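You operate a simulated robot arm through the tools that you are given. There is no shell and no other tool. Be economical: measure what you need, move in short steps, check, and stop when the job is done.

The job below is to be done with a simulated two-armed robot. You get a single attempt, and the scene is never put back.

Task
Fetch the black cone from the wooden table and set it in the white good tray. Take the green clip and leave it in the seconds tray. Pick up the white card with one hand, pass it to the other hand and put it on the long bench. Take the grey-rim navy cone and put it on the wooden table. Open the right drawer. The order is free. Set down upright: white card, grey-rim navy cone.

The check looks at the end state, three seconds after you hand in, the way a careful person would. Anything else that was tipped, shoved, dropped, spilled or broken makes it a failure.

Robot
Two 7-joint arms with two-finger parallel grippers on one trunk, on a base that drives. Base frame: it is fixed to the floor where the robot stands at the start and does not move with it; the origin is under the middle of the robot, x ahead of it, y to its left, z up. Readings come in m, rad, newtons and seconds.
The left shoulder is at the start at [0.05, 0.161, 1.098], the right one opposite. With the tool pointing down near the work surface each hand reaches from about 0.1 to 0.66 m from the robot's upright axis, wherever it stands, measured 20 degrees to its own side. Places, roughly: green clip (6x4x9 cm) [-0.7, -0.3, 0.7]; grey-rim navy cone [-3.75, 0.25, 1]; long bench [-1.6, -0.7, 0.8]; right drawer [0.6, -2.4, 0.7]; seconds tray [-1.25, 0, 0.75]; white card [-3.75, 0, 1]; wooden table [0.7, -0.2, 0.8]. Payload 3.43 kg a hand.
The tool frame of a hand sits at the grasp point between the pads (the TCP): z along the fingers, y along the line on which they close. The tips reach 0.03 m beyond it. The gripper opens to 0.094 m. The fingers are 0.028 m wide and 0.01 m thick; the gripper's body (0.05 by 0.096 m) begins 0.055 m behind the TCP.
Orientation is that of the tool frame in the base frame, as a unit quaternion [x, y, z, w]. With the fingers straight down and closing along the base's y, the tool's x points along the base's -x, its y along +y and its z along -z.

Tools
- The arms move only by the tool drive_tool. It takes "left_plan", "right_plan" or both (then of equal length, played together; a hand with none holds still); each is a list of rows, each a list of 2 entries, a list of its own where there are three numbers: the shift along the tool's x, y, z in units of 40 mm (1.0 is 40 mm), then the turn, a rotation vector about the tool's x, y, z in units of 6 degrees (1.0 is 6 degrees). In form: [[[tx, ty, tz], [rx, ry, rz]], ...]. A call has 1 to 12 rows; each row shifts and turns the commanded pose from where the row before left it, along the tool's axes as they then stand. "left_hand" and "right_hand" are, for a hand that has rows, the gripper command, from -1 (shut) to 1 (fully open), values between in proportion, set as the call begins (left out, the last holds). A call with a number of a shift or a turn outside -1 to 1 is refused whole. Rows are played at 5 a second. More than 0.05 m and 0.15 rad between two rows, or a gripper value outside its range, and nothing of the call is played. Where a pose cannot be reached the arm comes as near as it can. A force on the tool above 40 N (or 10 N above the force at the start of the call, whichever is more), or a blocked arm, ends the call early, and 0.2 s more pass. Each finger travels about 0.045 m/s and halts on what it meets, pressing with about 29 N; the grip force reading is that of the motor and also rises with nothing between the fingers. The clock runs only during rows and for 0.2 s after the last one: add rows that do not move to give the fingers time. The reply holds the time, the measured pose of the TCP, the force on the tool along the base axes, the opening and the grip force, in the units named above and with some noise, with the torque about the TCP (base axes, N m) and any sound that the robot's microphone picked up.
- Cameras (640 x 400 px; columns grow to the right, rows downward): "scene" is now at [0.0858, -0.0802, 1.2407]; the picture's right is [-0.86, -0.50, 0.00], its down [-0.18, 0.32, -0.93] and it looks along [0.47, -0.80, -0.37] (base axes); focal length 214 px, centre (320, 200). "left" rides on the left gripper at [0.076, -0.014, -0.103] in its tool frame; the picture's right is [0.18, 0.98, 0.00], its down [-0.75, 0.14, -0.64] and it looks along [-0.63, 0.12, 0.77] (tool axes); focal length 243 px, centre (320, 200). "right" rides on the right gripper at [0.076, 0.014, -0.103] in its tool frame; the picture's right is [-0.18, 0.98, 0.00], its down [-0.75, -0.14, -0.64] and it looks along [-0.63, -0.12, 0.77] (tool axes); focal length 243 px, centre (320, 200). There is no depth. A picture from a camera that has moved, and an enlarged one, comes with that camera's place and axes in the base frame and with its lens.
- grab_frame(camera): a new picture of that camera. The clock stands still meanwhile.
- lift_body(by): slides the trunk up (or, below 0, down) by that many m; the arms and the scene camera ride with it, the base frame stays. It gives what a move gives, with no picture.
- steer(legs): drives the robot by 1 to 6 legs, each [ahead, left, turn to the left] in m, m and rad, along the robot's own axes; the way and the turn of a leg run together, so that a leg with both is an arc; at most 1.5 m and 3.142 rad a leg. The arms and the cameras ride along, it lands a little off, and it stops where it bumps. It gives what a move gives.
- aim_head(pan, tilt): turns the head with the scene camera to pan (to the left, within 1.396 rad either way) and tilt (down, from -0.506 to 1.204), counted from straight ahead of the robot. It gives what a move gives.
- close_up(camera, box): a new picture of the part [left, top, right, bottom] of that camera's present view, enlarged. The clock stands still meanwhile.
- job_done(): hands the job in; it is judged then, once.

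Go step by step. Nothing tells you exact positions but the pictures and the camera data: compare them with the known pose of the tool, close in by small moves and look again before you grip or let go. The budget is 165 turns and 118 pictures, counting those below and the enlarged ones. Unless the task says otherwise, let go and move clear before handing in, and close with one line.

The tools are called after "Call:" by a JSON object that holds its "method" and its "body". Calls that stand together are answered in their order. drive_tool: Moves the arms, as the interface text tells. Its arguments: {"type":"object","properties":{"left_plan":{"type":"array","items":{"type":"array"}},"left_hand":{"type":"number"},"right_plan":{"type":"array","items":{"type":"array"}},"right_hand":{"type":"number"}},"required":[]} The other tools are called the same way: lift_body (by) slides the trunk up or down; steer (legs) drives the base; aim_head (pan, tilt) turns the head that bears the scene camera; grab_frame (camera) takes a picture; close_up (camera, box) takes an enlarged picture of a part of a camera's view; job_done () hands the job in.

At the start:

```text
time_s: 0.0
left_tcp_pos: [0.3476, -0.002, 1.1224]
left_orientation: [0.0, 1.0, 0.0, 0.0]
left_force: [0.0, -0.6, -0.1]
left_moment: [0.0, -0.03, 0.01]
left_gripper_width: 0.0942
left_grasp_force: 0.0
right_tcp_pos: [0.278, -0.343, 1.1353]
right_orientation: [0.0, 1.0, -0.001, 0.0]
right_force: [0.4, 0.3, -0.6]
right_moment: [-0.02, 0.01, 0.01]
right_gripper_width: 0.0938
right_grasp_force: 0.0
trunk travel left (down, up): [-0.125, 0.142]
robot x, y, heading: [-0.0015, -0.002, 0.0]
head pan, tilt: [-1.044, 0.374]
```

scene: 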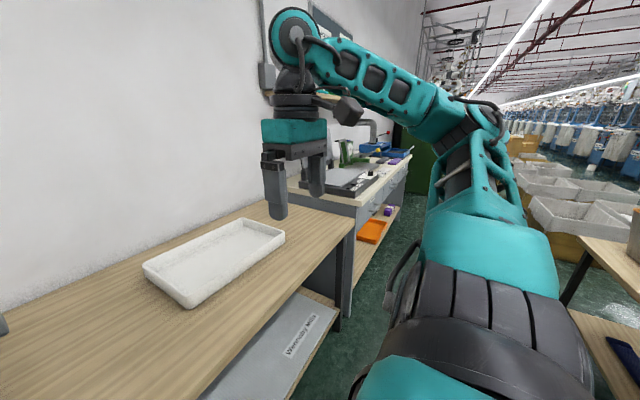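
right: 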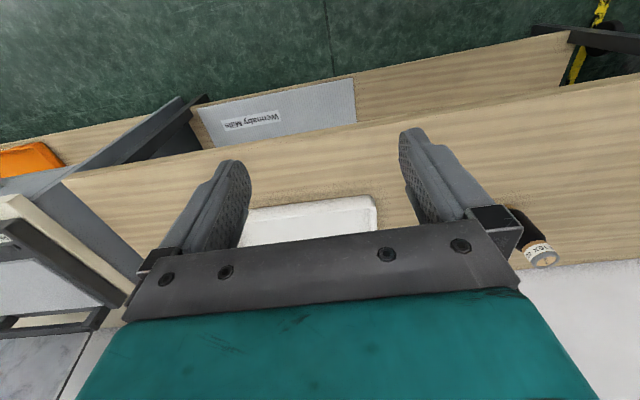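
left: 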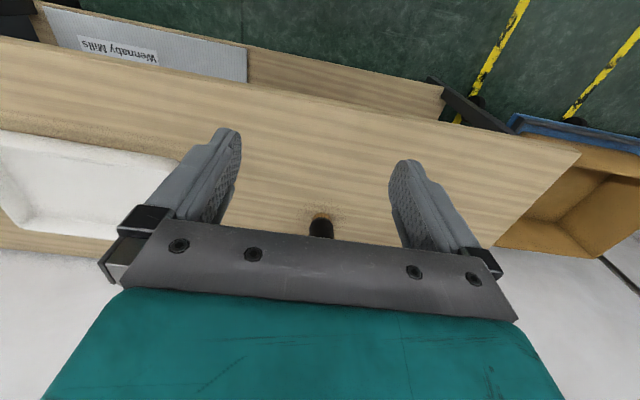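

I see the wooden table ahead with a white tray to the right and something dark (the black cone) on the table. I'll look straight ahead with the head first.

Call:
{"method": "aim_head", "body": {"pan": 0, "tilt": 0.7}}

Call:
{"method": "grab_frame", "body": {"camera": "scene"}}

```text
time_s: 1.3
left_tcp_pos: [0.347, -0.0042, 1.1234]
left_orientation: [0.001, 1.0, 0.0, 0.0]
left_force: [-0.6, -0.3, 0.6]
left_moment: [0.02, 0.0, -0.03]
left_gripper_width: 0.0939
left_grasp_force: 0.0
right_tcp_pos: [0.2768, -0.343, 1.1342]
right_orientation: [0.0, 1.0, -0.001, 0.0]
right_force: [-0.2, 0.0, -0.7]
right_moment: [0.01, 0.06, -0.02]
right_gripper_width: 0.0939
right_grasp_force: 0.1
trunk travel left (down, up): [-0.125, 0.142]
robot x, y, heading: [-0.0017, -0.0003, -0.002]
head pan, tilt: [0.0, 0.7]
```

```text
114 pictures are left
camera scene: at [0.1239, 0.0, 1.2115], right [0.0, -1.0, 0.0], down [-0.64, 0.0, -0.77], along [0.77, 0.0, -0.64], focal length 214 px, centre (320, 200)
```

scene: 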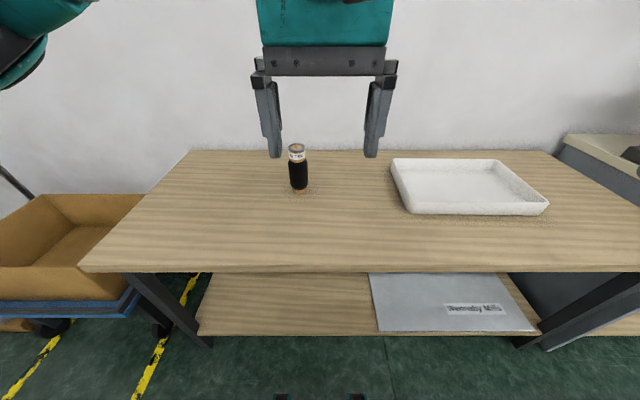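

The black cone stands at about (0.86, 0.09), and the tray is around (0.87, -0.64). I'll look closely at both and survey the sides.

Call:
{"method": "close_up", "body": {"camera": "scene", "box": [250, 130, 410, 230]}}

Call:
{"method": "aim_head", "body": {"pan": -1.39, "tilt": 0.35}}

Call:
{"method": "grab_frame", "body": {"camera": "scene"}}

Call:
{"method": "aim_head", "body": {"pan": 1.39, "tilt": 0.35}}

Call:
{"method": "grab_frame", "body": {"camera": "scene"}}

```text
4.00 times, centred on (330, 180) of scene
camera zoom: at [0.1239, 0.0, 1.2115], right [0.0, -1.0, 0.0], down [-0.64, 0.0, -0.77], along [0.77, 0.0, -0.64], focal length 858 px, centre (280, 280)
```

zoom: 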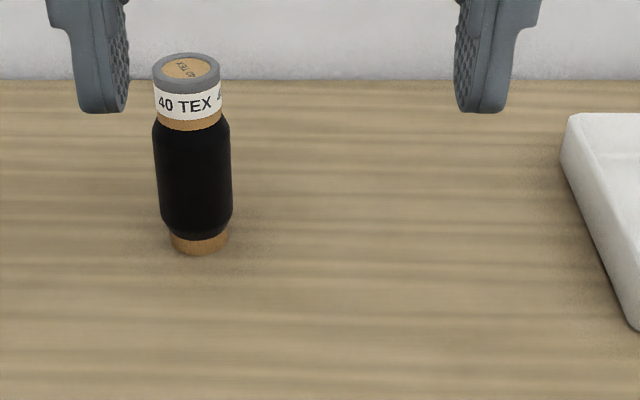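

```text
time_s: 2.8
left_tcp_pos: [0.3475, -0.0029, 1.1231]
left_orientation: [0.0, 1.0, 0.0, 0.001]
left_force: [0.3, 0.2, -0.6]
left_moment: [-0.02, -0.01, 0.0]
left_gripper_width: 0.094
left_grasp_force: 0.0
right_tcp_pos: [0.2761, -0.343, 1.135]
right_orientation: [0.0, 1.0, -0.001, 0.0]
right_force: [0.3, 0.0, 0.2]
right_moment: [0.01, 0.03, 0.03]
right_gripper_width: 0.0942
right_grasp_force: 0.1
trunk travel left (down, up): [-0.125, 0.142]
robot x, y, heading: [0.0034, 0.002, -0.001]
head pan, tilt: [-1.389, 0.351]
```

```text
112 pictures are left
camera scene: at [0.0559, -0.0915, 1.2429], right [-0.98, -0.18, 0.0], down [-0.06, 0.34, -0.94], along [0.17, -0.92, -0.34], focal length 214 px, centre (320, 200)
```

scene: 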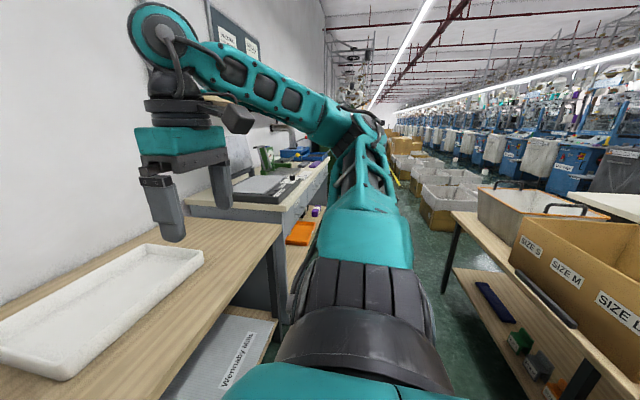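

```text
time_s: 5.3
left_tcp_pos: [0.347, -0.0036, 1.1226]
left_orientation: [-0.001, 1.0, 0.0, 0.001]
left_force: [1.4, 0.4, 0.0]
left_moment: [0.01, 0.01, 0.01]
left_gripper_width: 0.0944
left_grasp_force: 0.0
right_tcp_pos: [0.2781, -0.3416, 1.1346]
right_orientation: [0.0, 1.0, -0.001, 0.0]
right_force: [-1.0, -0.6, -0.1]
right_moment: [-0.01, 0.01, -0.03]
right_gripper_width: 0.0939
right_grasp_force: 0.0
trunk travel left (down, up): [-0.125, 0.142]
robot x, y, heading: [0.0004, -0.0001, 0.002]
head pan, tilt: [1.389, 0.351]
```

```text
111 pictures are left
camera scene: at [0.0559, 0.0917, 1.2429], right [0.98, -0.18, 0.0], down [-0.06, -0.34, -0.94], along [0.17, 0.92, -0.34], focal length 214 px, centre (320, 200)
```

scene: 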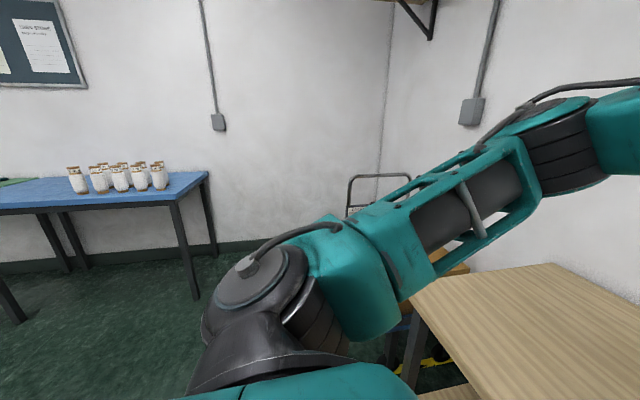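

The area behind is another bench. Before driving up to the table I'll look down to check base clearance.

Call:
{"method": "aim_head", "body": {"pan": 0, "tilt": 1.2}}

Call:
{"method": "grab_frame", "body": {"camera": "scene"}}

```text
time_s: 6.8
left_tcp_pos: [0.3469, -0.0038, 1.1225]
left_orientation: [-0.001, 1.0, 0.0, 0.0]
left_force: [2.7, -3.8, -4.0]
left_moment: [0.39, -0.12, 0.3]
left_gripper_width: 0.094
left_grasp_force: 0.1
right_tcp_pos: [0.2773, -0.3429, 1.1344]
right_orientation: [0.0, 1.0, -0.002, 0.0]
right_force: [0.1, 0.1, -0.1]
right_moment: [0.01, -0.03, -0.03]
right_gripper_width: 0.0942
right_grasp_force: 0.0
trunk travel left (down, up): [-0.125, 0.142]
robot x, y, heading: [0.0023, -0.0018, -0.002]
head pan, tilt: [0.0, 1.201]
```

```text
110 pictures are left
camera scene: at [0.0961, 0.0007, 1.1764], right [0.01, -1.0, 0.0], down [-0.93, -0.01, -0.38], along [0.38, 0.0, -0.93], focal length 214 px, centre (320, 200)
```

scene: 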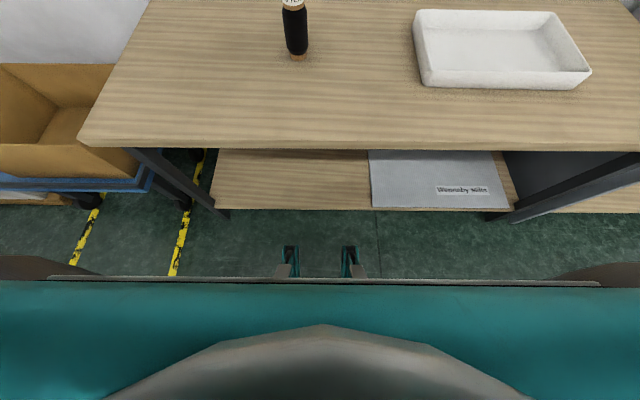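

The table top is near z≈0.66–0.74, edge at x≈0.48, and the base has about 0.17 m of room. I'll ease forward 0.14 and a bit right so the cone is in front of the left shoulder.

Call:
{"method": "steer", "body": {"legs": [[0.14, -0.1, 0]]}}

Call:
{"method": "aim_head", "body": {"pan": 0, "tilt": 0.8}}

Call:
{"method": "grab_frame", "body": {"camera": "scene"}}

Call:
{"method": "grab_frame", "body": {"camera": "left"}}

```text
time_s: 8.4
left_tcp_pos: [0.4774, -0.0969, 1.1218]
left_orientation: [-0.005, 1.0, 0.001, 0.001]
left_force: [-0.6, -2.1, -3.4]
left_moment: [0.25, -0.24, 0.13]
left_gripper_width: 0.0939
left_grasp_force: 0.0
right_tcp_pos: [0.4098, -0.435, 1.1332]
right_orientation: [-0.004, 1.0, -0.001, -0.001]
right_force: [-0.2, -0.3, -0.2]
right_moment: [-0.04, -0.01, -0.03]
right_gripper_width: 0.0941
right_grasp_force: 0.2
trunk travel left (down, up): [-0.125, 0.142]
robot x, y, heading: [0.1311, -0.0974, 0.005]
head pan, tilt: [0.0, 1.201]
stopped in leg 1: the robot was blocked; the commanded pose is now the measured one
```

```text
time_s: 9.2
left_tcp_pos: [0.4759, -0.0972, 1.1224]
left_orientation: [-0.004, 1.0, -0.001, 0.0]
left_force: [0.1, 0.3, -0.8]
left_moment: [-0.01, 0.04, 0.01]
left_gripper_width: 0.0941
left_grasp_force: 0.1
right_tcp_pos: [0.4099, -0.4365, 1.1337]
right_orientation: [-0.003, 1.0, -0.001, -0.001]
right_force: [0.1, -0.8, 0.4]
right_moment: [-0.01, -0.01, 0.02]
right_gripper_width: 0.0941
right_grasp_force: 0.1
trunk travel left (down, up): [-0.125, 0.142]
robot x, y, heading: [0.131, -0.0976, 0.007]
head pan, tilt: [0.0, 0.799]
```

```text
109 pictures are left
camera scene: at [0.2497, -0.0952, 1.2032], right [0.01, -1.0, 0.0], down [-0.72, 0.0, -0.7], along [0.7, 0.0, -0.72], focal length 214 px, centre (320, 200)
```

scene: 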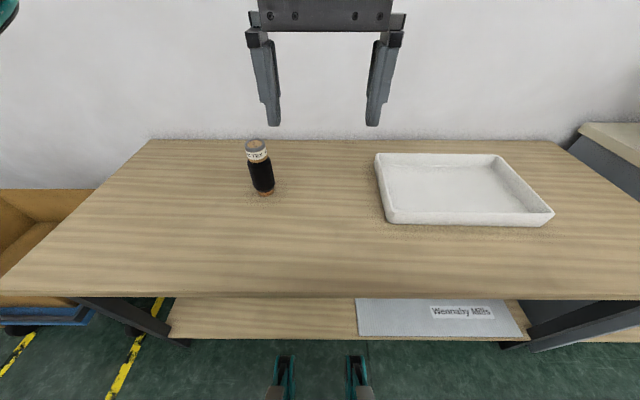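

```text
108 pictures are left
camera left: at [0.4011, -0.112, 1.2239], right [-0.19, 0.98, 0.0], down [0.75, 0.15, 0.64], along [0.63, 0.12, -0.77], focal length 243 px, centre (320, 200)
```

left: 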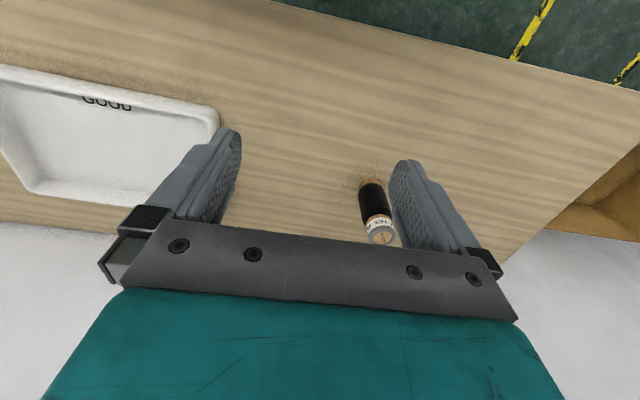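

The tray's label reads "GOOD", and the cone is at roughly (0.79, 0.095). The base touched something lightly, so I back off 1 cm and bring the left hand toward the cone.

Call:
{"method": "steer", "body": {"legs": [[-0.01, 0, 0]]}}

Call:
{"method": "drive_tool", "body": {"left_plan": [[[-1, 0.96, 0.4], [0, 0, 0]], [[-1, 0.96, 0.4], [0, 0, 0]], [[-1, 0.96, 0.4], [0, 0, 0]], [[-1, 0.96, 0.4], [0, 0, 0]], [[-1, 0.96, 0.4], [0, 0, 0]], [[0, 0, 0], [0, 0, 0]]], "left_hand": 1}}

Call:
{"method": "grab_frame", "body": {"camera": "left"}}

Call:
{"method": "grab_frame", "body": {"camera": "scene"}}

```text
time_s: 10.0
left_tcp_pos: [0.4664, -0.0977, 1.1221]
left_orientation: [-0.004, 1.0, -0.001, -0.001]
left_force: [-0.4, -0.2, -0.1]
left_moment: [-0.01, -0.02, 0.03]
left_gripper_width: 0.094
left_grasp_force: 0.0
right_tcp_pos: [0.3993, -0.4363, 1.1332]
right_orientation: [-0.002, 1.0, -0.001, 0.0]
right_force: [-0.4, 0.1, -0.6]
right_moment: [0.02, -0.01, 0.02]
right_gripper_width: 0.0943
right_grasp_force: 0.1
trunk travel left (down, up): [-0.125, 0.142]
robot x, y, heading: [0.1176, -0.0952, 0.009]
head pan, tilt: [0.0, 0.799]
```

```text
refused: row 1 steps farther than a row can; nothing moved
```

```text
107 pictures are left
camera left: at [0.3906, -0.1121, 1.224], right [-0.19, 0.98, 0.0], down [0.75, 0.15, 0.64], along [0.63, 0.12, -0.77], focal length 243 px, centre (320, 200)
```

left: 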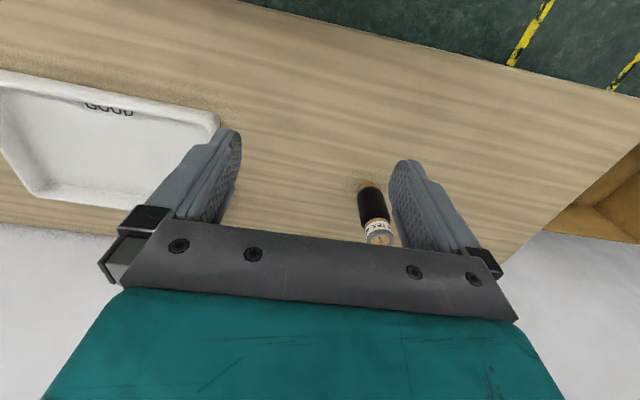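

```text
106 pictures are left
camera scene: at [0.2392, -0.0952, 1.2033], right [0.01, -1.0, 0.0], down [-0.72, 0.0, -0.7], along [0.7, 0.0, -0.72], focal length 214 px, centre (320, 200)
```

scene: 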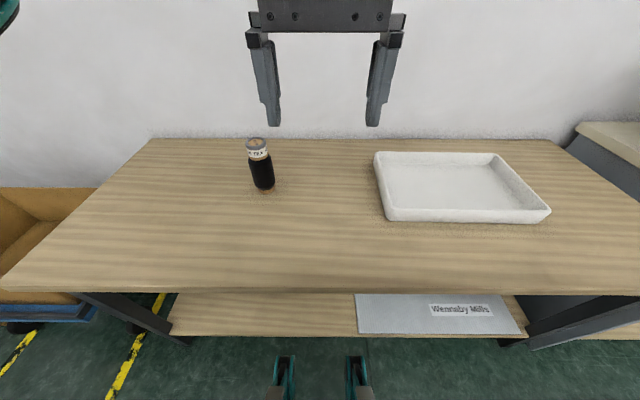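

The row's step was too long; I'll use smaller steps.

Call:
{"method": "drive_tool", "body": {"left_plan": [[[-0.76, 0.69, 0.25], [0, 0, 0]], [[-0.76, 0.69, 0.25], [0, 0, 0]], [[-0.76, 0.69, 0.25], [0, 0, 0]], [[-0.76, 0.69, 0.25], [0, 0, 0]], [[-0.76, 0.69, 0.25], [0, 0, 0]], [[-0.76, 0.69, 0.25], [0, 0, 0]], [[-0.76, 0.69, 0.25], [0, 0, 0]], [[0, 0, 0], [0, 0, 0]]], "left_hand": 1}}

Call:
{"method": "grab_frame", "body": {"camera": "left"}}

Call:
{"method": "grab_frame", "body": {"camera": "scene"}}

```text
time_s: 11.8
left_tcp_pos: [0.679, 0.0977, 1.0518]
left_orientation: [-0.003, 1.0, 0.001, 0.001]
left_force: [0.6, -0.2, -1.0]
left_moment: [0.04, 0.01, -0.02]
left_gripper_width: 0.0941
left_grasp_force: 0.0
right_tcp_pos: [0.3988, -0.4368, 1.1332]
right_orientation: [-0.002, 1.0, -0.001, -0.001]
right_force: [0.2, 0.4, -0.4]
right_moment: [-0.01, 0.0, 0.0]
right_gripper_width: 0.0939
right_grasp_force: 0.0
trunk travel left (down, up): [-0.125, 0.142]
robot x, y, heading: [0.12, -0.099, 0.012]
head pan, tilt: [0.0, 0.799]
```

```text
105 pictures are left
camera left: at [0.6026, 0.0822, 1.1535], right [-0.19, 0.98, 0.0], down [0.75, 0.15, 0.64], along [0.63, 0.12, -0.77], focal length 243 px, centre (320, 200)
```

left: 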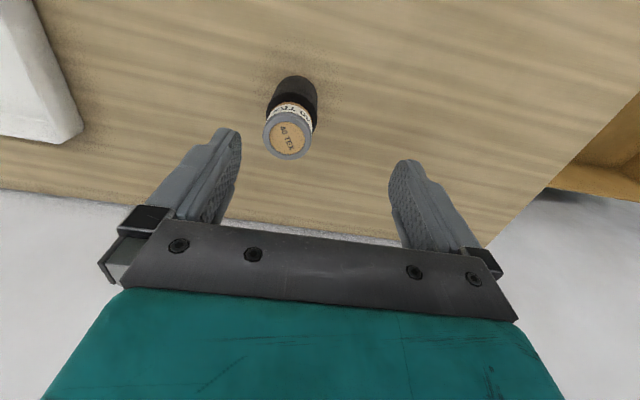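

```text
104 pictures are left
camera scene: at [0.2397, -0.0953, 1.2032], right [0.01, -1.0, 0.0], down [-0.72, 0.0, -0.7], along [0.7, 0.0, -0.72], focal length 214 px, centre (320, 200)
```

scene: 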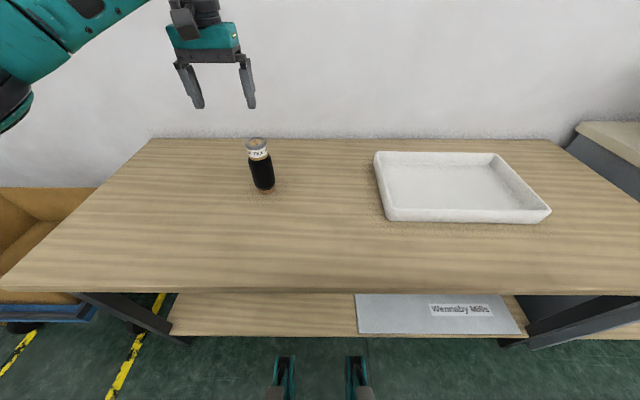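

Triangulating, the cone's top is at about (0.713, 0.066, 0.925) and the table is at z≈0.76. I'll centre the hand above it and check.

Call:
{"method": "drive_tool", "body": {"left_plan": [[[-0.45, -0.4, 0.6], [0, 0, 0]], [[-0.45, -0.4, 0.6], [0, 0, 0]], [[0, 0, 0], [0, 0, 0]]]}}

Call:
{"method": "grab_frame", "body": {"camera": "left"}}

Call:
{"method": "close_up", "body": {"camera": "scene", "box": [160, 40, 352, 160]}}

```text
time_s: 12.6
left_tcp_pos: [0.714, 0.064, 1.0021]
left_orientation: [-0.003, 1.0, 0.001, 0.001]
left_force: [0.0, 0.6, 0.2]
left_moment: [-0.02, -0.02, 0.01]
left_gripper_width: 0.094
left_grasp_force: 0.0
right_tcp_pos: [0.3995, -0.4361, 1.1339]
right_orientation: [-0.003, 1.0, -0.001, -0.001]
right_force: [0.7, 0.6, -0.1]
right_moment: [-0.02, -0.02, -0.01]
right_gripper_width: 0.0942
right_grasp_force: 0.0
trunk travel left (down, up): [-0.125, 0.142]
robot x, y, heading: [0.1201, -0.0988, 0.009]
head pan, tilt: [0.0, 0.799]
```

```text
103 pictures are left
camera left: at [0.6381, 0.0492, 1.1049], right [-0.19, 0.98, 0.0], down [0.75, 0.15, 0.64], along [0.63, 0.12, -0.77], focal length 243 px, centre (320, 200)
```

left: 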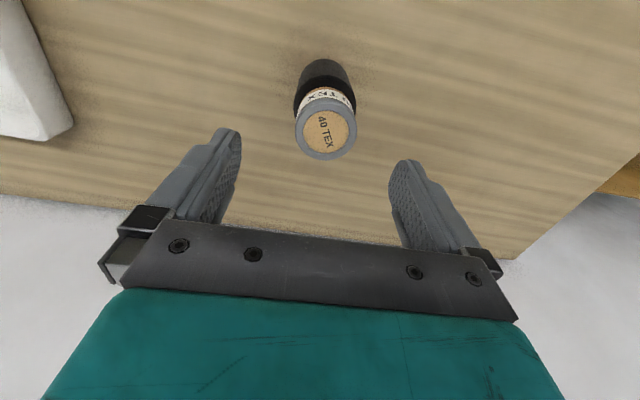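

```text
3.33 times, centred on (256, 100) of scene
camera zoom: at [0.2397, -0.0951, 1.2032], right [0.01, -1.0, 0.0], down [-0.72, 0.0, -0.7], along [0.7, 0.0, -0.72], focal length 715 px, centre (533, 533)
```

zoom: 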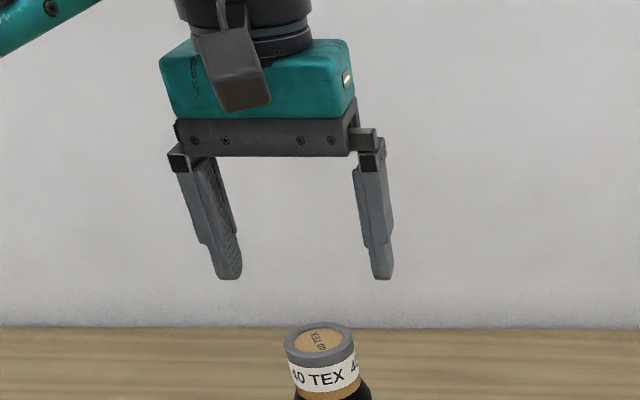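

The hand is centred over the cone (top z≈0.92). I'll descend to z≈0.878 and grip.

Call:
{"method": "drive_tool", "body": {"left_plan": [[[0, 0.05, 0.77], [0, 0, 0]], [[0, 0, 0.77], [0, 0, 0]], [[0, 0, 0.77], [0, 0, 0]], [[0, 0, 0.77], [0, 0, 0]], [[0, 0, 0], [0, 0, 0]]]}}

Call:
{"method": "close_up", "body": {"camera": "scene", "box": [160, 80, 352, 200]}}

```text
time_s: 13.8
left_tcp_pos: [0.7135, 0.0666, 0.8798]
left_orientation: [-0.004, 1.0, 0.0, 0.0]
left_force: [-0.2, 0.2, 0.1]
left_moment: [-0.01, 0.02, 0.03]
left_gripper_width: 0.0939
left_grasp_force: 0.0
right_tcp_pos: [0.3992, -0.4355, 1.1336]
right_orientation: [-0.003, 1.0, 0.0, -0.001]
right_force: [-0.7, -0.9, 0.2]
right_moment: [0.01, 0.0, 0.01]
right_gripper_width: 0.0941
right_grasp_force: 0.0
trunk travel left (down, up): [-0.125, 0.142]
robot x, y, heading: [0.1208, -0.0946, 0.005]
head pan, tilt: [0.0, 0.799]
```

```text
3.33 times, centred on (256, 140) of scene
camera zoom: at [0.2397, -0.0953, 1.2032], right [0.01, -1.0, 0.0], down [-0.72, 0.0, -0.7], along [0.7, 0.0, -0.72], focal length 715 px, centre (533, 400)
```

zoom: 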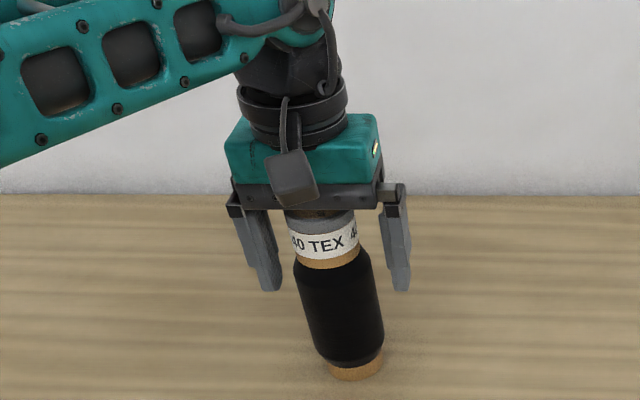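

Well placed. I'll close and lift a little.

Call:
{"method": "drive_tool", "body": {"left_plan": [[[0, 0, 0], [0, 0, 0]], [[0, 0, 0], [0, 0, 0]], [[0, 0, 0], [0, 0, 0]], [[0, 0, 0], [0, 0, 0]], [[0, 0, 0], [0, 0, 0]], [[0, 0, 0], [0, 0, 0]]], "left_hand": -1}}

Call:
{"method": "drive_tool", "body": {"left_plan": [[[0, 0, -0.6], [0, 0, 0]], [[0, 0, -0.9], [0, 0, 0]], [[0, 0, -0.9], [0, 0, 0]], [[0, 0, 0], [0, 0, 0]]]}}

Call:
{"method": "grab_frame", "body": {"camera": "scene"}}

```text
time_s: 15.2
left_tcp_pos: [0.714, 0.0652, 0.8812]
left_orientation: [-0.003, 1.0, 0.001, 0.0]
left_force: [0.5, 0.8, 0.3]
left_moment: [0.04, -0.03, 0.02]
left_gripper_width: 0.0642
left_grasp_force: 28.7
right_tcp_pos: [0.3987, -0.4362, 1.1339]
right_orientation: [-0.003, 1.0, -0.001, 0.0]
right_force: [0.1, 0.2, -0.2]
right_moment: [-0.01, 0.01, -0.02]
right_gripper_width: 0.0938
right_grasp_force: 0.0
trunk travel left (down, up): [-0.125, 0.142]
robot x, y, heading: [0.1201, -0.0974, 0.007]
head pan, tilt: [0.0, 0.799]
```

```text
time_s: 16.2
left_tcp_pos: [0.715, 0.067, 0.9792]
left_orientation: [-0.004, 1.0, 0.0, -0.001]
left_force: [-0.5, -0.4, -0.4]
left_moment: [-0.02, 0.04, 0.03]
left_gripper_width: 0.0641
left_grasp_force: 28.7
right_tcp_pos: [0.3989, -0.4364, 1.1341]
right_orientation: [-0.002, 1.0, -0.001, -0.001]
right_force: [-0.1, -0.7, -0.1]
right_moment: [0.02, 0.01, -0.04]
right_gripper_width: 0.094
right_grasp_force: 0.1
trunk travel left (down, up): [-0.125, 0.142]
robot x, y, heading: [0.118, -0.0948, 0.006]
head pan, tilt: [0.0, 0.799]
```

```text
100 pictures are left
camera scene: at [0.2398, -0.0952, 1.2032], right [0.01, -1.0, 0.0], down [-0.72, 0.0, -0.7], along [0.7, 0.0, -0.72], focal length 214 px, centre (320, 200)
```

scene: 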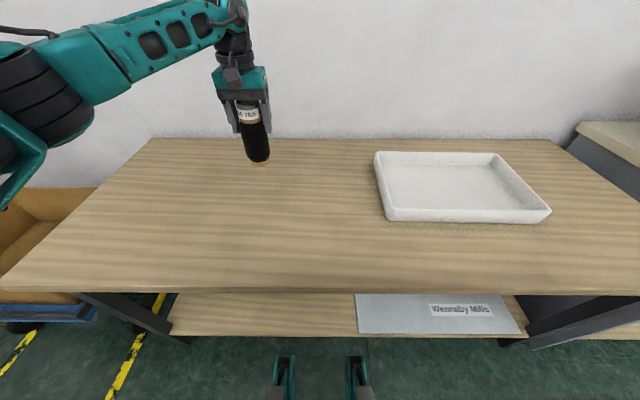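

The cone is held, with its base about 0.12 m below the TCP. The tray spans roughly x 0.6–0.88, y −0.28 to −0.70; I'll lift a little more, strafe right, then move the arm over.

Call:
{"method": "steer", "body": {"legs": [[-0.02, 0, 0], [0, -0.38, 0]]}}

Call:
{"method": "drive_tool", "body": {"left_plan": [[[-0.3, -0.9, -0.1], [0, 0, 0]], [[-0.3, -0.9, 0], [0, 0, 0]], [[-0.3, -0.9, 0], [0, 0, 0]], [[-0.3, -0.9, 0], [0, 0, 0]], [[0, 0, 0], [0, 0, 0]]]}}

Call:
{"method": "grab_frame", "body": {"camera": "scene"}}

```text
time_s: 19.0
left_tcp_pos: [0.6973, -0.3232, 0.978]
left_orientation: [-0.001, 1.0, 0.001, 0.001]
left_force: [0.6, -0.3, -0.9]
left_moment: [0.0, 0.0, 0.0]
left_gripper_width: 0.0642
left_grasp_force: 28.3
right_tcp_pos: [0.3777, -0.8241, 1.1337]
right_orientation: [0.0, 1.0, -0.001, -0.001]
right_force: [0.0, -1.1, 0.8]
right_moment: [0.04, -0.04, 0.0]
right_gripper_width: 0.0941
right_grasp_force: 0.0
trunk travel left (down, up): [-0.125, 0.142]
robot x, y, heading: [0.0995, -0.4815, -0.004]
head pan, tilt: [0.0, 0.799]
```

```text
time_s: 20.2
left_tcp_pos: [0.7194, -0.4289, 0.9785]
left_orientation: [0.0, 1.0, 0.0, 0.0]
left_force: [0.3, 0.0, -0.7]
left_moment: [0.01, 0.0, 0.0]
left_gripper_width: 0.0644
left_grasp_force: 28.9
left hand out of reach, approached as far as the arm can: row 3, 4
right_tcp_pos: [0.3779, -0.8243, 1.1341]
right_orientation: [0.001, 1.0, -0.001, -0.001]
right_force: [-0.2, -0.1, 0.4]
right_moment: [-0.04, -0.01, 0.02]
right_gripper_width: 0.0939
right_grasp_force: 0.0
trunk travel left (down, up): [-0.125, 0.142]
robot x, y, heading: [0.1009, -0.4807, 0.004]
head pan, tilt: [0.0, 0.799]
```

```text
99 pictures are left
camera scene: at [0.2206, -0.4816, 1.2032], right [0.0, -1.0, 0.0], down [-0.72, 0.0, -0.7], along [0.7, 0.0, -0.72], focal length 214 px, centre (320, 200)
```

scene: 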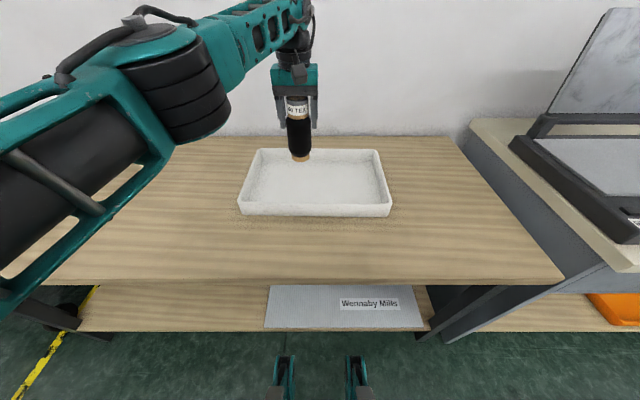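

The cone is above the tray interior but at reach limit; I'll retract slightly and lower it toward the tray floor.

Call:
{"method": "drive_tool", "body": {"left_plan": [[[0.6, 0, 0.3], [0, 0, 0]], [[0, 0, 0.7], [0, 0, 0]], [[0, 0, 0.7], [0, 0, 0]], [[0, 0, 0.3], [0, 0, 0]], [[0, 0, 0], [0, 0, 0]]]}}

Call:
{"method": "close_up", "body": {"camera": "scene", "box": [208, 100, 400, 220]}}

```text
time_s: 21.4
left_tcp_pos: [0.697, -0.4271, 0.897]
left_orientation: [0.0, 1.0, 0.0, 0.0]
left_force: [0.4, -0.9, -0.6]
left_moment: [0.0, 0.03, 0.0]
left_gripper_width: 0.0644
left_grasp_force: 29.0
right_tcp_pos: [0.378, -0.8237, 1.1331]
right_orientation: [0.001, 1.0, -0.001, 0.0]
right_force: [-0.6, -0.3, -0.8]
right_moment: [0.0, -0.03, -0.04]
right_gripper_width: 0.0942
right_grasp_force: 0.0
trunk travel left (down, up): [-0.125, 0.142]
robot x, y, heading: [0.0998, -0.4805, -0.002]
head pan, tilt: [0.0, 0.799]
```

```text
3.33 times, centred on (304, 160) of scene
camera zoom: at [0.2206, -0.4816, 1.2032], right [0.0, -1.0, 0.0], down [-0.72, 0.0, -0.7], along [0.7, 0.0, -0.72], focal length 715 px, centre (373, 333)
```

zoom: 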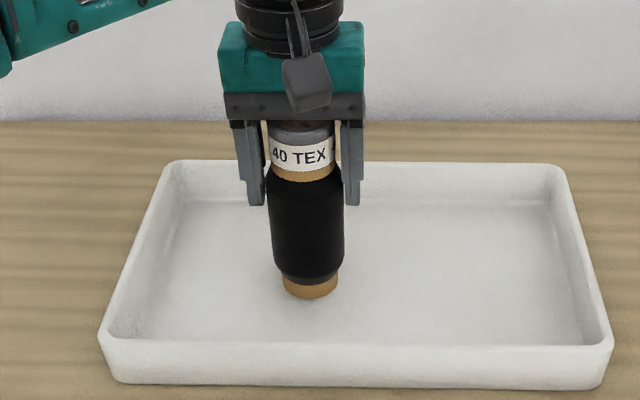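

Nearly down; I'll creep until contact shows in the force reading.

Call:
{"method": "drive_tool", "body": {"left_plan": [[[0, 0, 0.07], [0, 0, 0]], [[0, 0, 0.07], [0, 0, 0]], [[0, 0, 0], [0, 0, 0]]]}}

Call:
{"method": "drive_tool", "body": {"left_plan": [[[0, 0, 0.06], [0, 0, 0]], [[0, 0, 0], [0, 0, 0]]]}}

Call:
{"method": "drive_tool", "body": {"left_plan": [[[0, 0, 0.06], [0, 0, 0]], [[0, 0, 0], [0, 0, 0]]]}}

```text
time_s: 22.2
left_tcp_pos: [0.6961, -0.4277, 0.8924]
left_orientation: [-0.001, 1.0, 0.0, -0.001]
left_force: [-0.2, 0.6, -0.9]
left_moment: [0.02, -0.03, -0.04]
left_gripper_width: 0.0641
left_grasp_force: 29.4
right_tcp_pos: [0.3778, -0.8249, 1.1351]
right_orientation: [0.001, 1.0, -0.001, -0.001]
right_force: [0.7, -0.1, 0.2]
right_moment: [-0.01, 0.04, -0.01]
right_gripper_width: 0.0942
right_grasp_force: 0.1
trunk travel left (down, up): [-0.125, 0.142]
robot x, y, heading: [0.1014, -0.4799, -0.001]
head pan, tilt: [0.0, 0.799]
```

```text
time_s: 22.8
left_tcp_pos: [0.6955, -0.4284, 0.8901]
left_orientation: [0.001, 1.0, 0.0, 0.001]
left_force: [-0.1, -0.1, -0.6]
left_moment: [-0.01, 0.01, 0.01]
left_gripper_width: 0.0641
left_grasp_force: 28.9
right_tcp_pos: [0.3777, -0.8249, 1.1333]
right_orientation: [0.001, 1.0, -0.001, -0.001]
right_force: [0.5, -0.2, -0.5]
right_moment: [0.0, 0.0, 0.0]
right_gripper_width: 0.0942
right_grasp_force: 0.1
trunk travel left (down, up): [-0.125, 0.142]
robot x, y, heading: [0.0979, -0.4834, -0.001]
head pan, tilt: [0.0, 0.799]
```

```text
time_s: 23.4
left_tcp_pos: [0.696, -0.428, 0.8886]
left_orientation: [-0.001, 1.0, 0.0, 0.0]
left_force: [-0.9, 0.1, -1.0]
left_moment: [-0.02, -0.01, 0.0]
left_gripper_width: 0.0641
left_grasp_force: 28.2
right_tcp_pos: [0.3782, -0.8242, 1.1333]
right_orientation: [0.001, 1.0, -0.001, 0.0]
right_force: [-0.4, -0.4, -0.8]
right_moment: [0.0, 0.05, -0.02]
right_gripper_width: 0.094
right_grasp_force: 0.0
trunk travel left (down, up): [-0.125, 0.142]
robot x, y, heading: [0.1012, -0.4809, 0.004]
head pan, tilt: [0.0, 0.799]
```

Call:
{"method": "drive_tool", "body": {"left_plan": [[[0, 0, 0.05], [0, 0, 0]], [[0, 0, 0], [0, 0, 0]]]}}

Call:
{"method": "drive_tool", "body": {"left_plan": [[[0, 0, 0.05], [0, 0, 0]], [[0, 0, 0], [0, 0, 0]]]}}

Call:
{"method": "close_up", "body": {"camera": "scene", "box": [256, 150, 352, 210]}}

```text
time_s: 24.0
left_tcp_pos: [0.6958, -0.4283, 0.887]
left_orientation: [-0.001, 1.0, 0.0, 0.0]
left_force: [0.1, 0.3, 2.0]
left_moment: [-0.04, -0.05, 0.02]
left_gripper_width: 0.0643
left_grasp_force: 28.9
right_tcp_pos: [0.3771, -0.8234, 1.1341]
right_orientation: [0.001, 1.0, -0.001, -0.001]
right_force: [0.6, -0.1, 0.4]
right_moment: [-0.01, 0.02, -0.01]
right_gripper_width: 0.0941
right_grasp_force: 0.1
trunk travel left (down, up): [-0.125, 0.142]
robot x, y, heading: [0.1004, -0.4811, -0.001]
head pan, tilt: [0.0, 0.799]
```

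```text
time_s: 24.6
left_tcp_pos: [0.6953, -0.4283, 0.8864]
left_orientation: [-0.002, 1.0, 0.0, 0.002]
left_force: [-1.1, 1.6, 11.1]
left_moment: [-0.24, 0.0, -0.01]
left_gripper_width: 0.0643
left_grasp_force: 28.9
right_tcp_pos: [0.3763, -0.8238, 1.1355]
right_orientation: [0.001, 1.0, 0.0, -0.001]
right_force: [0.4, -0.2, -0.3]
right_moment: [0.0, 0.01, -0.03]
right_gripper_width: 0.0937
right_grasp_force: 0.0
trunk travel left (down, up): [-0.125, 0.142]
robot x, y, heading: [0.0974, -0.4791, -0.003]
head pan, tilt: [0.0, 0.799]
```

```text
6.67 times, centred on (304, 180) of scene
camera zoom: at [0.2194, -0.4815, 1.2035], right [0.0, -1.0, 0.0], down [-0.72, 0.0, -0.7], along [0.7, 0.0, -0.72], focal length 1430 px, centre (427, 333)
```

zoom: 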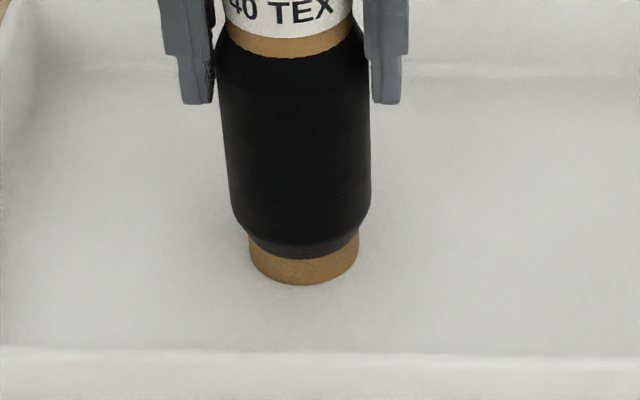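

Contact made (11 N). I'll raise 1 mm, open, and lift clear.

Call:
{"method": "drive_tool", "body": {"left_plan": [[[0, 0, -0.03], [0, 0, 0]], [[0, 0, 0], [0, 0, 0]], [[0, 0, 0], [0, 0, 0]], [[0, 0, 0], [0, 0, 0]], [[0, 0, 0], [0, 0, 0]]], "left_hand": 1}}

Call:
{"method": "drive_tool", "body": {"left_plan": [[[0, 0, -0.5], [0, 0, 0]], [[0, 0, -0.9], [0, 0, 0]], [[0, 0, -1], [0, 0, 0]], [[0, 0, -1], [0, 0, 0]], [[0, 0, -1], [0, 0, 0]], [[1, 0.3, -0.6], [0, 0, 0]], [[1, 0.3, -0.6], [0, 0, 0]], [[1, 0.3, 0], [0, 0, 0]], [[1, 0.3, 0], [0, 0, 0]], [[1, 0.3, 0], [0, 0, 0]]]}}

Call:
{"method": "grab_frame", "body": {"camera": "scene"}}

```text
time_s: 25.8
left_tcp_pos: [0.6958, -0.4278, 0.8841]
left_orientation: [-0.001, 1.0, 0.0, 0.0]
left_force: [-0.8, -0.4, -0.9]
left_moment: [0.03, -0.01, 0.01]
left_gripper_width: 0.0937
left_grasp_force: 0.1
right_tcp_pos: [0.3785, -0.8238, 1.1338]
right_orientation: [0.002, 1.0, -0.001, -0.001]
right_force: [0.2, -0.8, -0.1]
right_moment: [-0.03, -0.01, 0.03]
right_gripper_width: 0.094
right_grasp_force: 0.0
trunk travel left (down, up): [-0.125, 0.142]
robot x, y, heading: [0.1016, -0.4805, -0.001]
head pan, tilt: [0.0, 0.799]
```

```text
time_s: 28.0
left_tcp_pos: [0.4975, -0.3693, 1.1105]
left_orientation: [-0.001, 1.0, 0.0, 0.0]
left_force: [-0.4, 0.4, -0.9]
left_moment: [0.0, -0.02, -0.03]
left_gripper_width: 0.094
left_grasp_force: 0.2
right_tcp_pos: [0.3767, -0.8236, 1.1334]
right_orientation: [0.0, 1.0, -0.001, -0.001]
right_force: [-0.9, -0.1, -0.1]
right_moment: [0.01, -0.02, 0.02]
right_gripper_width: 0.0943
right_grasp_force: 0.0
trunk travel left (down, up): [-0.125, 0.142]
robot x, y, heading: [0.1024, -0.4792, 0.002]
head pan, tilt: [0.0, 0.799]
```

```text
96 pictures are left
camera scene: at [0.2201, -0.4814, 1.2033], right [0.0, -1.0, 0.0], down [-0.72, 0.0, -0.7], along [0.7, 0.0, -0.72], focal length 214 px, centre (320, 200)
```

scene: 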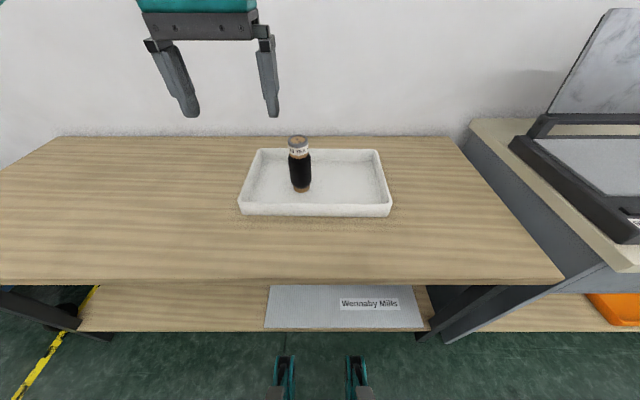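

The cone stands in the good tray. Next is the right drawer; I'll back up slightly and look toward it.

Call:
{"method": "steer", "body": {"legs": [[-0.1, 0, 0], [0, -0.6, 0]]}}

Call:
{"method": "aim_head", "body": {"pan": -0.9, "tilt": 0.5}}

Call:
{"method": "grab_frame", "body": {"camera": "scene"}}

Call:
{"method": "aim_head", "body": {"pan": -1.39, "tilt": 0.9}}

Call:
{"method": "grab_frame", "body": {"camera": "scene"}}

```text
time_s: 32.1
left_tcp_pos: [0.3957, -0.9727, 1.1107]
left_orientation: [0.002, 1.0, 0.001, 0.0]
left_force: [-0.3, -0.2, 0.0]
left_moment: [-0.03, 0.03, -0.01]
left_gripper_width: 0.094
left_grasp_force: 0.0
right_tcp_pos: [0.2746, -1.4266, 1.1339]
right_orientation: [0.003, 1.0, -0.001, 0.0]
right_force: [-0.8, -0.1, -1.4]
right_moment: [0.02, 0.02, 0.0]
right_gripper_width: 0.0939
right_grasp_force: 0.0
trunk travel left (down, up): [-0.125, 0.142]
robot x, y, heading: [-0.0004, -1.0849, -0.007]
head pan, tilt: [0.0, 0.799]
```

```text
time_s: 33.4
left_tcp_pos: [0.3951, -0.9723, 1.1097]
left_orientation: [0.001, 1.0, 0.0, 0.0]
left_force: [0.6, -0.2, 0.1]
left_moment: [-0.02, 0.01, 0.01]
left_gripper_width: 0.094
left_grasp_force: 0.0
right_tcp_pos: [0.2747, -1.4252, 1.1339]
right_orientation: [0.003, 1.0, -0.002, -0.001]
right_force: [-0.1, -1.3, -0.4]
right_moment: [0.02, -0.01, -0.03]
right_gripper_width: 0.0942
right_grasp_force: 0.0
trunk travel left (down, up): [-0.125, 0.142]
robot x, y, heading: [-0.0052, -1.0885, -0.003]
head pan, tilt: [-0.901, 0.499]
```

```text
95 pictures are left
camera scene: at [0.0937, -1.1545, 1.2292], right [-0.79, -0.62, 0.0], down [-0.3, 0.38, -0.88], along [0.54, -0.69, -0.48], focal length 214 px, centre (320, 200)
```

scene: 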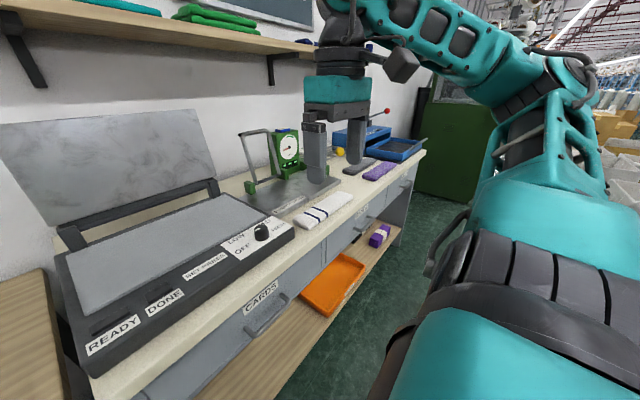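

```text
time_s: 34.3
left_tcp_pos: [0.3959, -0.9732, 1.1099]
left_orientation: [0.0, 1.0, 0.0, 0.0]
left_force: [-0.2, 0.2, 0.2]
left_moment: [-0.02, -0.01, 0.03]
left_gripper_width: 0.094
left_grasp_force: 0.1
right_tcp_pos: [0.2752, -1.4265, 1.1334]
right_orientation: [0.003, 1.0, 0.0, 0.0]
right_force: [-0.2, 0.9, -0.3]
right_moment: [0.02, 0.0, 0.0]
right_gripper_width: 0.0941
right_grasp_force: 0.1
trunk travel left (down, up): [-0.125, 0.142]
robot x, y, heading: [-0.0019, -1.0818, -0.003]
head pan, tilt: [-1.389, 0.901]
```

```text
94 pictures are left
camera scene: at [0.0508, -1.1573, 1.1954], right [-0.98, -0.18, 0.0], down [-0.14, 0.77, -0.62], along [0.11, -0.61, -0.78], focal length 214 px, centre (320, 200)
```

scene: 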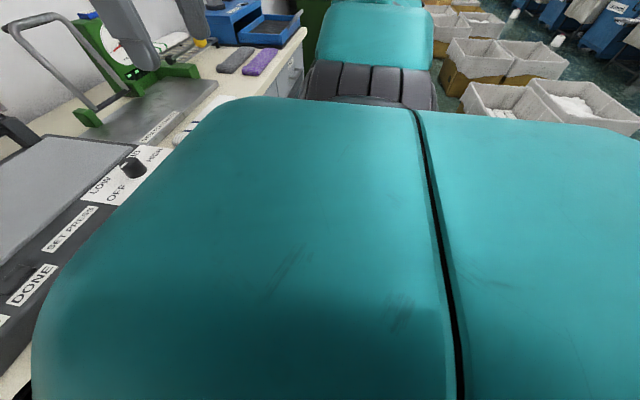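

I see three drawers in the side bench (one labelled CARDS); the right one is farthest. I'll strafe on to it.

Call:
{"method": "steer", "body": {"legs": [[0, -1.0, 0]]}}

Call:
{"method": "aim_head", "body": {"pan": -0.3, "tilt": 0.85}}

Call:
{"method": "grab_frame", "body": {"camera": "scene"}}

```text
time_s: 39.5
left_tcp_pos: [0.3871, -1.9843, 1.1097]
left_orientation: [0.008, 1.0, 0.001, 0.001]
left_force: [0.6, 0.4, 0.1]
left_moment: [-0.01, -0.01, -0.01]
left_gripper_width: 0.0941
left_grasp_force: 0.0
right_tcp_pos: [0.2585, -2.4354, 1.1337]
right_orientation: [0.01, 1.0, -0.001, -0.001]
right_force: [-0.2, -0.6, 0.7]
right_moment: [0.02, 0.02, 0.02]
right_gripper_width: 0.0939
right_grasp_force: 0.2
trunk travel left (down, up): [-0.125, 0.142]
robot x, y, heading: [-0.0131, -2.0905, -0.015]
head pan, tilt: [-1.389, 0.901]
```

```text
time_s: 40.8
left_tcp_pos: [0.3864, -1.9823, 1.1105]
left_orientation: [0.008, 1.0, 0.001, 0.0]
left_force: [0.0, 0.3, -0.1]
left_moment: [0.01, 0.01, -0.02]
left_gripper_width: 0.094
left_grasp_force: 0.2
right_tcp_pos: [0.2575, -2.434, 1.1334]
right_orientation: [0.01, 1.0, -0.001, -0.001]
right_force: [0.7, 0.4, -0.3]
right_moment: [0.0, 0.03, -0.01]
right_gripper_width: 0.0943
right_grasp_force: 0.1
trunk travel left (down, up): [-0.125, 0.142]
robot x, y, heading: [-0.0092, -2.0895, -0.021]
head pan, tilt: [-0.3, 0.85]
```

```text
93 pictures are left
camera scene: at [0.1005, -2.1129, 1.1992], right [-0.31, -0.95, 0.0], down [-0.71, 0.24, -0.66], along [0.63, -0.21, -0.75], focal length 214 px, centre (320, 200)
```

scene: 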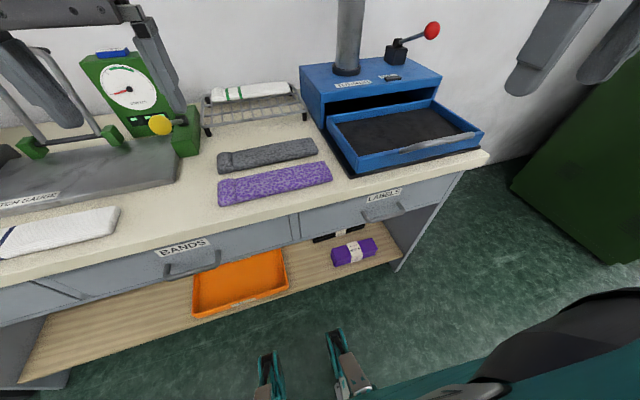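

The right drawer is labelled LABELS, with a bar handle around (0.44, −2.46, ~0.66). I'll zoom in on it.

Call:
{"method": "close_up", "body": {"camera": "scene", "box": [310, 165, 470, 265]}}

Call:
{"method": "grab_frame", "body": {"camera": "right"}}

```text
4.00 times, centred on (390, 215) of scene
camera zoom: at [0.1005, -2.1129, 1.1992], right [-0.31, -0.95, 0.0], down [-0.71, 0.24, -0.66], along [0.63, -0.21, -0.75], focal length 858 px, centre (40, 140)
```

zoom: 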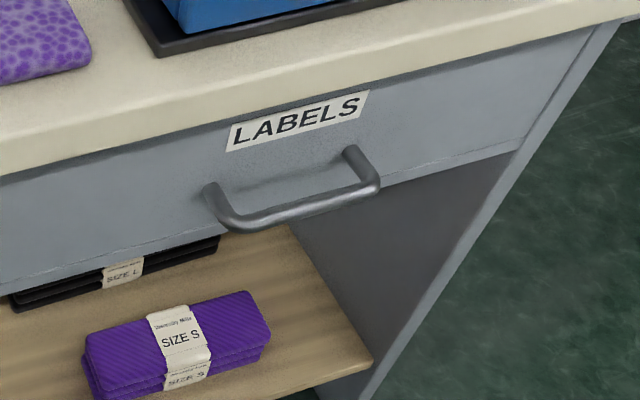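

```text
91 pictures are left
camera right: at [0.1828, -2.4181, 1.2375], right [0.2, 0.98, 0.0], down [0.75, -0.15, 0.64], along [0.63, -0.13, -0.77], focal length 243 px, centre (320, 200)
```

right: 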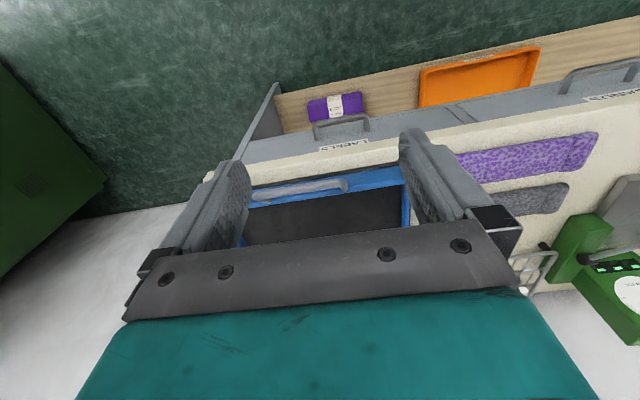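

The handle bar's middle is at about (0.405, −2.416, 0.695), around 0.10 m long. I'll back the robot to x≈−0.2 and shift right a bit, then turn the right hand to point forward with the fingers closing vertically.

Call:
{"method": "steer", "body": {"legs": [[-0.19, -0.1, 0.015]]}}

Call:
{"method": "drive_tool", "body": {"right_plan": [[[-1, 0, 0], [0, 0, 0]], [[-1, 0, 0], [0, 0, 0]], [[-1, 0, 0], [0, 0, 0]], [[-1, 0, 0], [0, 0, 0]], [[0, 0, 0], [-0.77, -0.77, 0.77]], [[0, 0, 0], [-0.77, -0.77, 0.77]], [[0, 0, 0], [-0.77, -0.77, 0.77]], [[0, 0, 0], [-0.77, -0.77, 0.77]], [[0, 0, 0], [-0.77, -0.77, 0.77]], [[0, 0, 0], [-0.77, -0.77, 0.77]], [[0, 0, 0], [-0.77, -0.77, 0.77]], [[0, 0, 0], [-0.77, -0.77, 0.77]]], "right_hand": 1}}

Call:
{"method": "drive_tool", "body": {"right_plan": [[[0, 0, 0], [-0.77, -0.77, 0.77]], [[0, 0, 0], [-0.77, -0.77, 0.77]], [[0, 0, 0], [-0.77, -0.77, 0.77]], [[0, 0, 0], [-0.77, -0.77, 0.77]], [[0, 0, 0], [-0.77, -0.77, 0.77]], [[0, 0, 0], [-0.77, -0.77, 0.77]], [[0, 0, 0], [-0.77, -0.77, 0.77]], [[0, 0, 0], [0, 0, 0]]]}}

Call:
{"method": "grab_frame", "body": {"camera": "scene"}}

```text
time_s: 42.5
left_tcp_pos: [0.1912, -2.0735, 1.1107]
left_orientation: [-0.002, 1.0, 0.0, 0.0]
left_force: [-0.3, -0.4, -0.6]
left_moment: [-0.01, -0.04, -0.01]
left_gripper_width: 0.0941
left_grasp_force: 0.1
right_tcp_pos: [0.0717, -2.5285, 1.1339]
right_orientation: [0.001, 1.0, -0.001, -0.001]
right_force: [-0.5, 0.4, 0.1]
right_moment: [0.01, 0.01, 0.03]
right_gripper_width: 0.094
right_grasp_force: 0.1
trunk travel left (down, up): [-0.125, 0.142]
robot x, y, heading: [-0.2055, -2.1843, 0.001]
head pan, tilt: [-0.3, 0.85]
```

```text
time_s: 45.1
left_tcp_pos: [0.1925, -2.074, 1.1103]
left_orientation: [-0.001, 1.0, 0.0, 0.0]
left_force: [0.0, -0.6, 1.0]
left_moment: [0.0, -0.01, 0.01]
left_gripper_width: 0.0937
left_grasp_force: 0.1
right_tcp_pos: [0.2325, -2.5275, 1.1346]
right_orientation: [0.306, 0.848, 0.306, 0.306]
right_force: [0.0, -1.2, 0.3]
right_moment: [0.01, 0.0, 0.01]
right_gripper_width: 0.0938
right_grasp_force: 0.1
trunk travel left (down, up): [-0.125, 0.142]
robot x, y, heading: [-0.2049, -2.1833, -0.002]
head pan, tilt: [-0.3, 0.85]
```

```text
time_s: 46.9
left_tcp_pos: [0.192, -2.0733, 1.1089]
left_orientation: [-0.001, 1.0, 0.0, -0.001]
left_force: [0.1, -0.3, -0.1]
left_moment: [-0.01, 0.02, 0.0]
left_gripper_width: 0.0938
left_grasp_force: 0.0
right_tcp_pos: [0.2335, -2.5274, 1.1344]
right_orientation: [0.5, 0.501, 0.5, 0.499]
right_force: [0.1, 0.4, -1.0]
right_moment: [0.02, -0.02, 0.01]
right_gripper_width: 0.0941
right_grasp_force: 0.0
trunk travel left (down, up): [-0.125, 0.142]
robot x, y, heading: [-0.2084, -2.1859, -0.002]
head pan, tilt: [-0.3, 0.85]
```

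```text
90 pictures are left
camera scene: at [-0.091, -2.2088, 1.1992], right [-0.3, -0.96, 0.0], down [-0.72, 0.22, -0.66], along [0.63, -0.19, -0.75], focal length 214 px, centre (320, 200)
```

scene: 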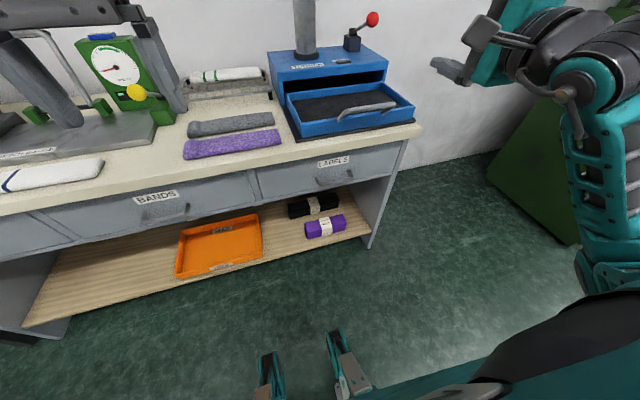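

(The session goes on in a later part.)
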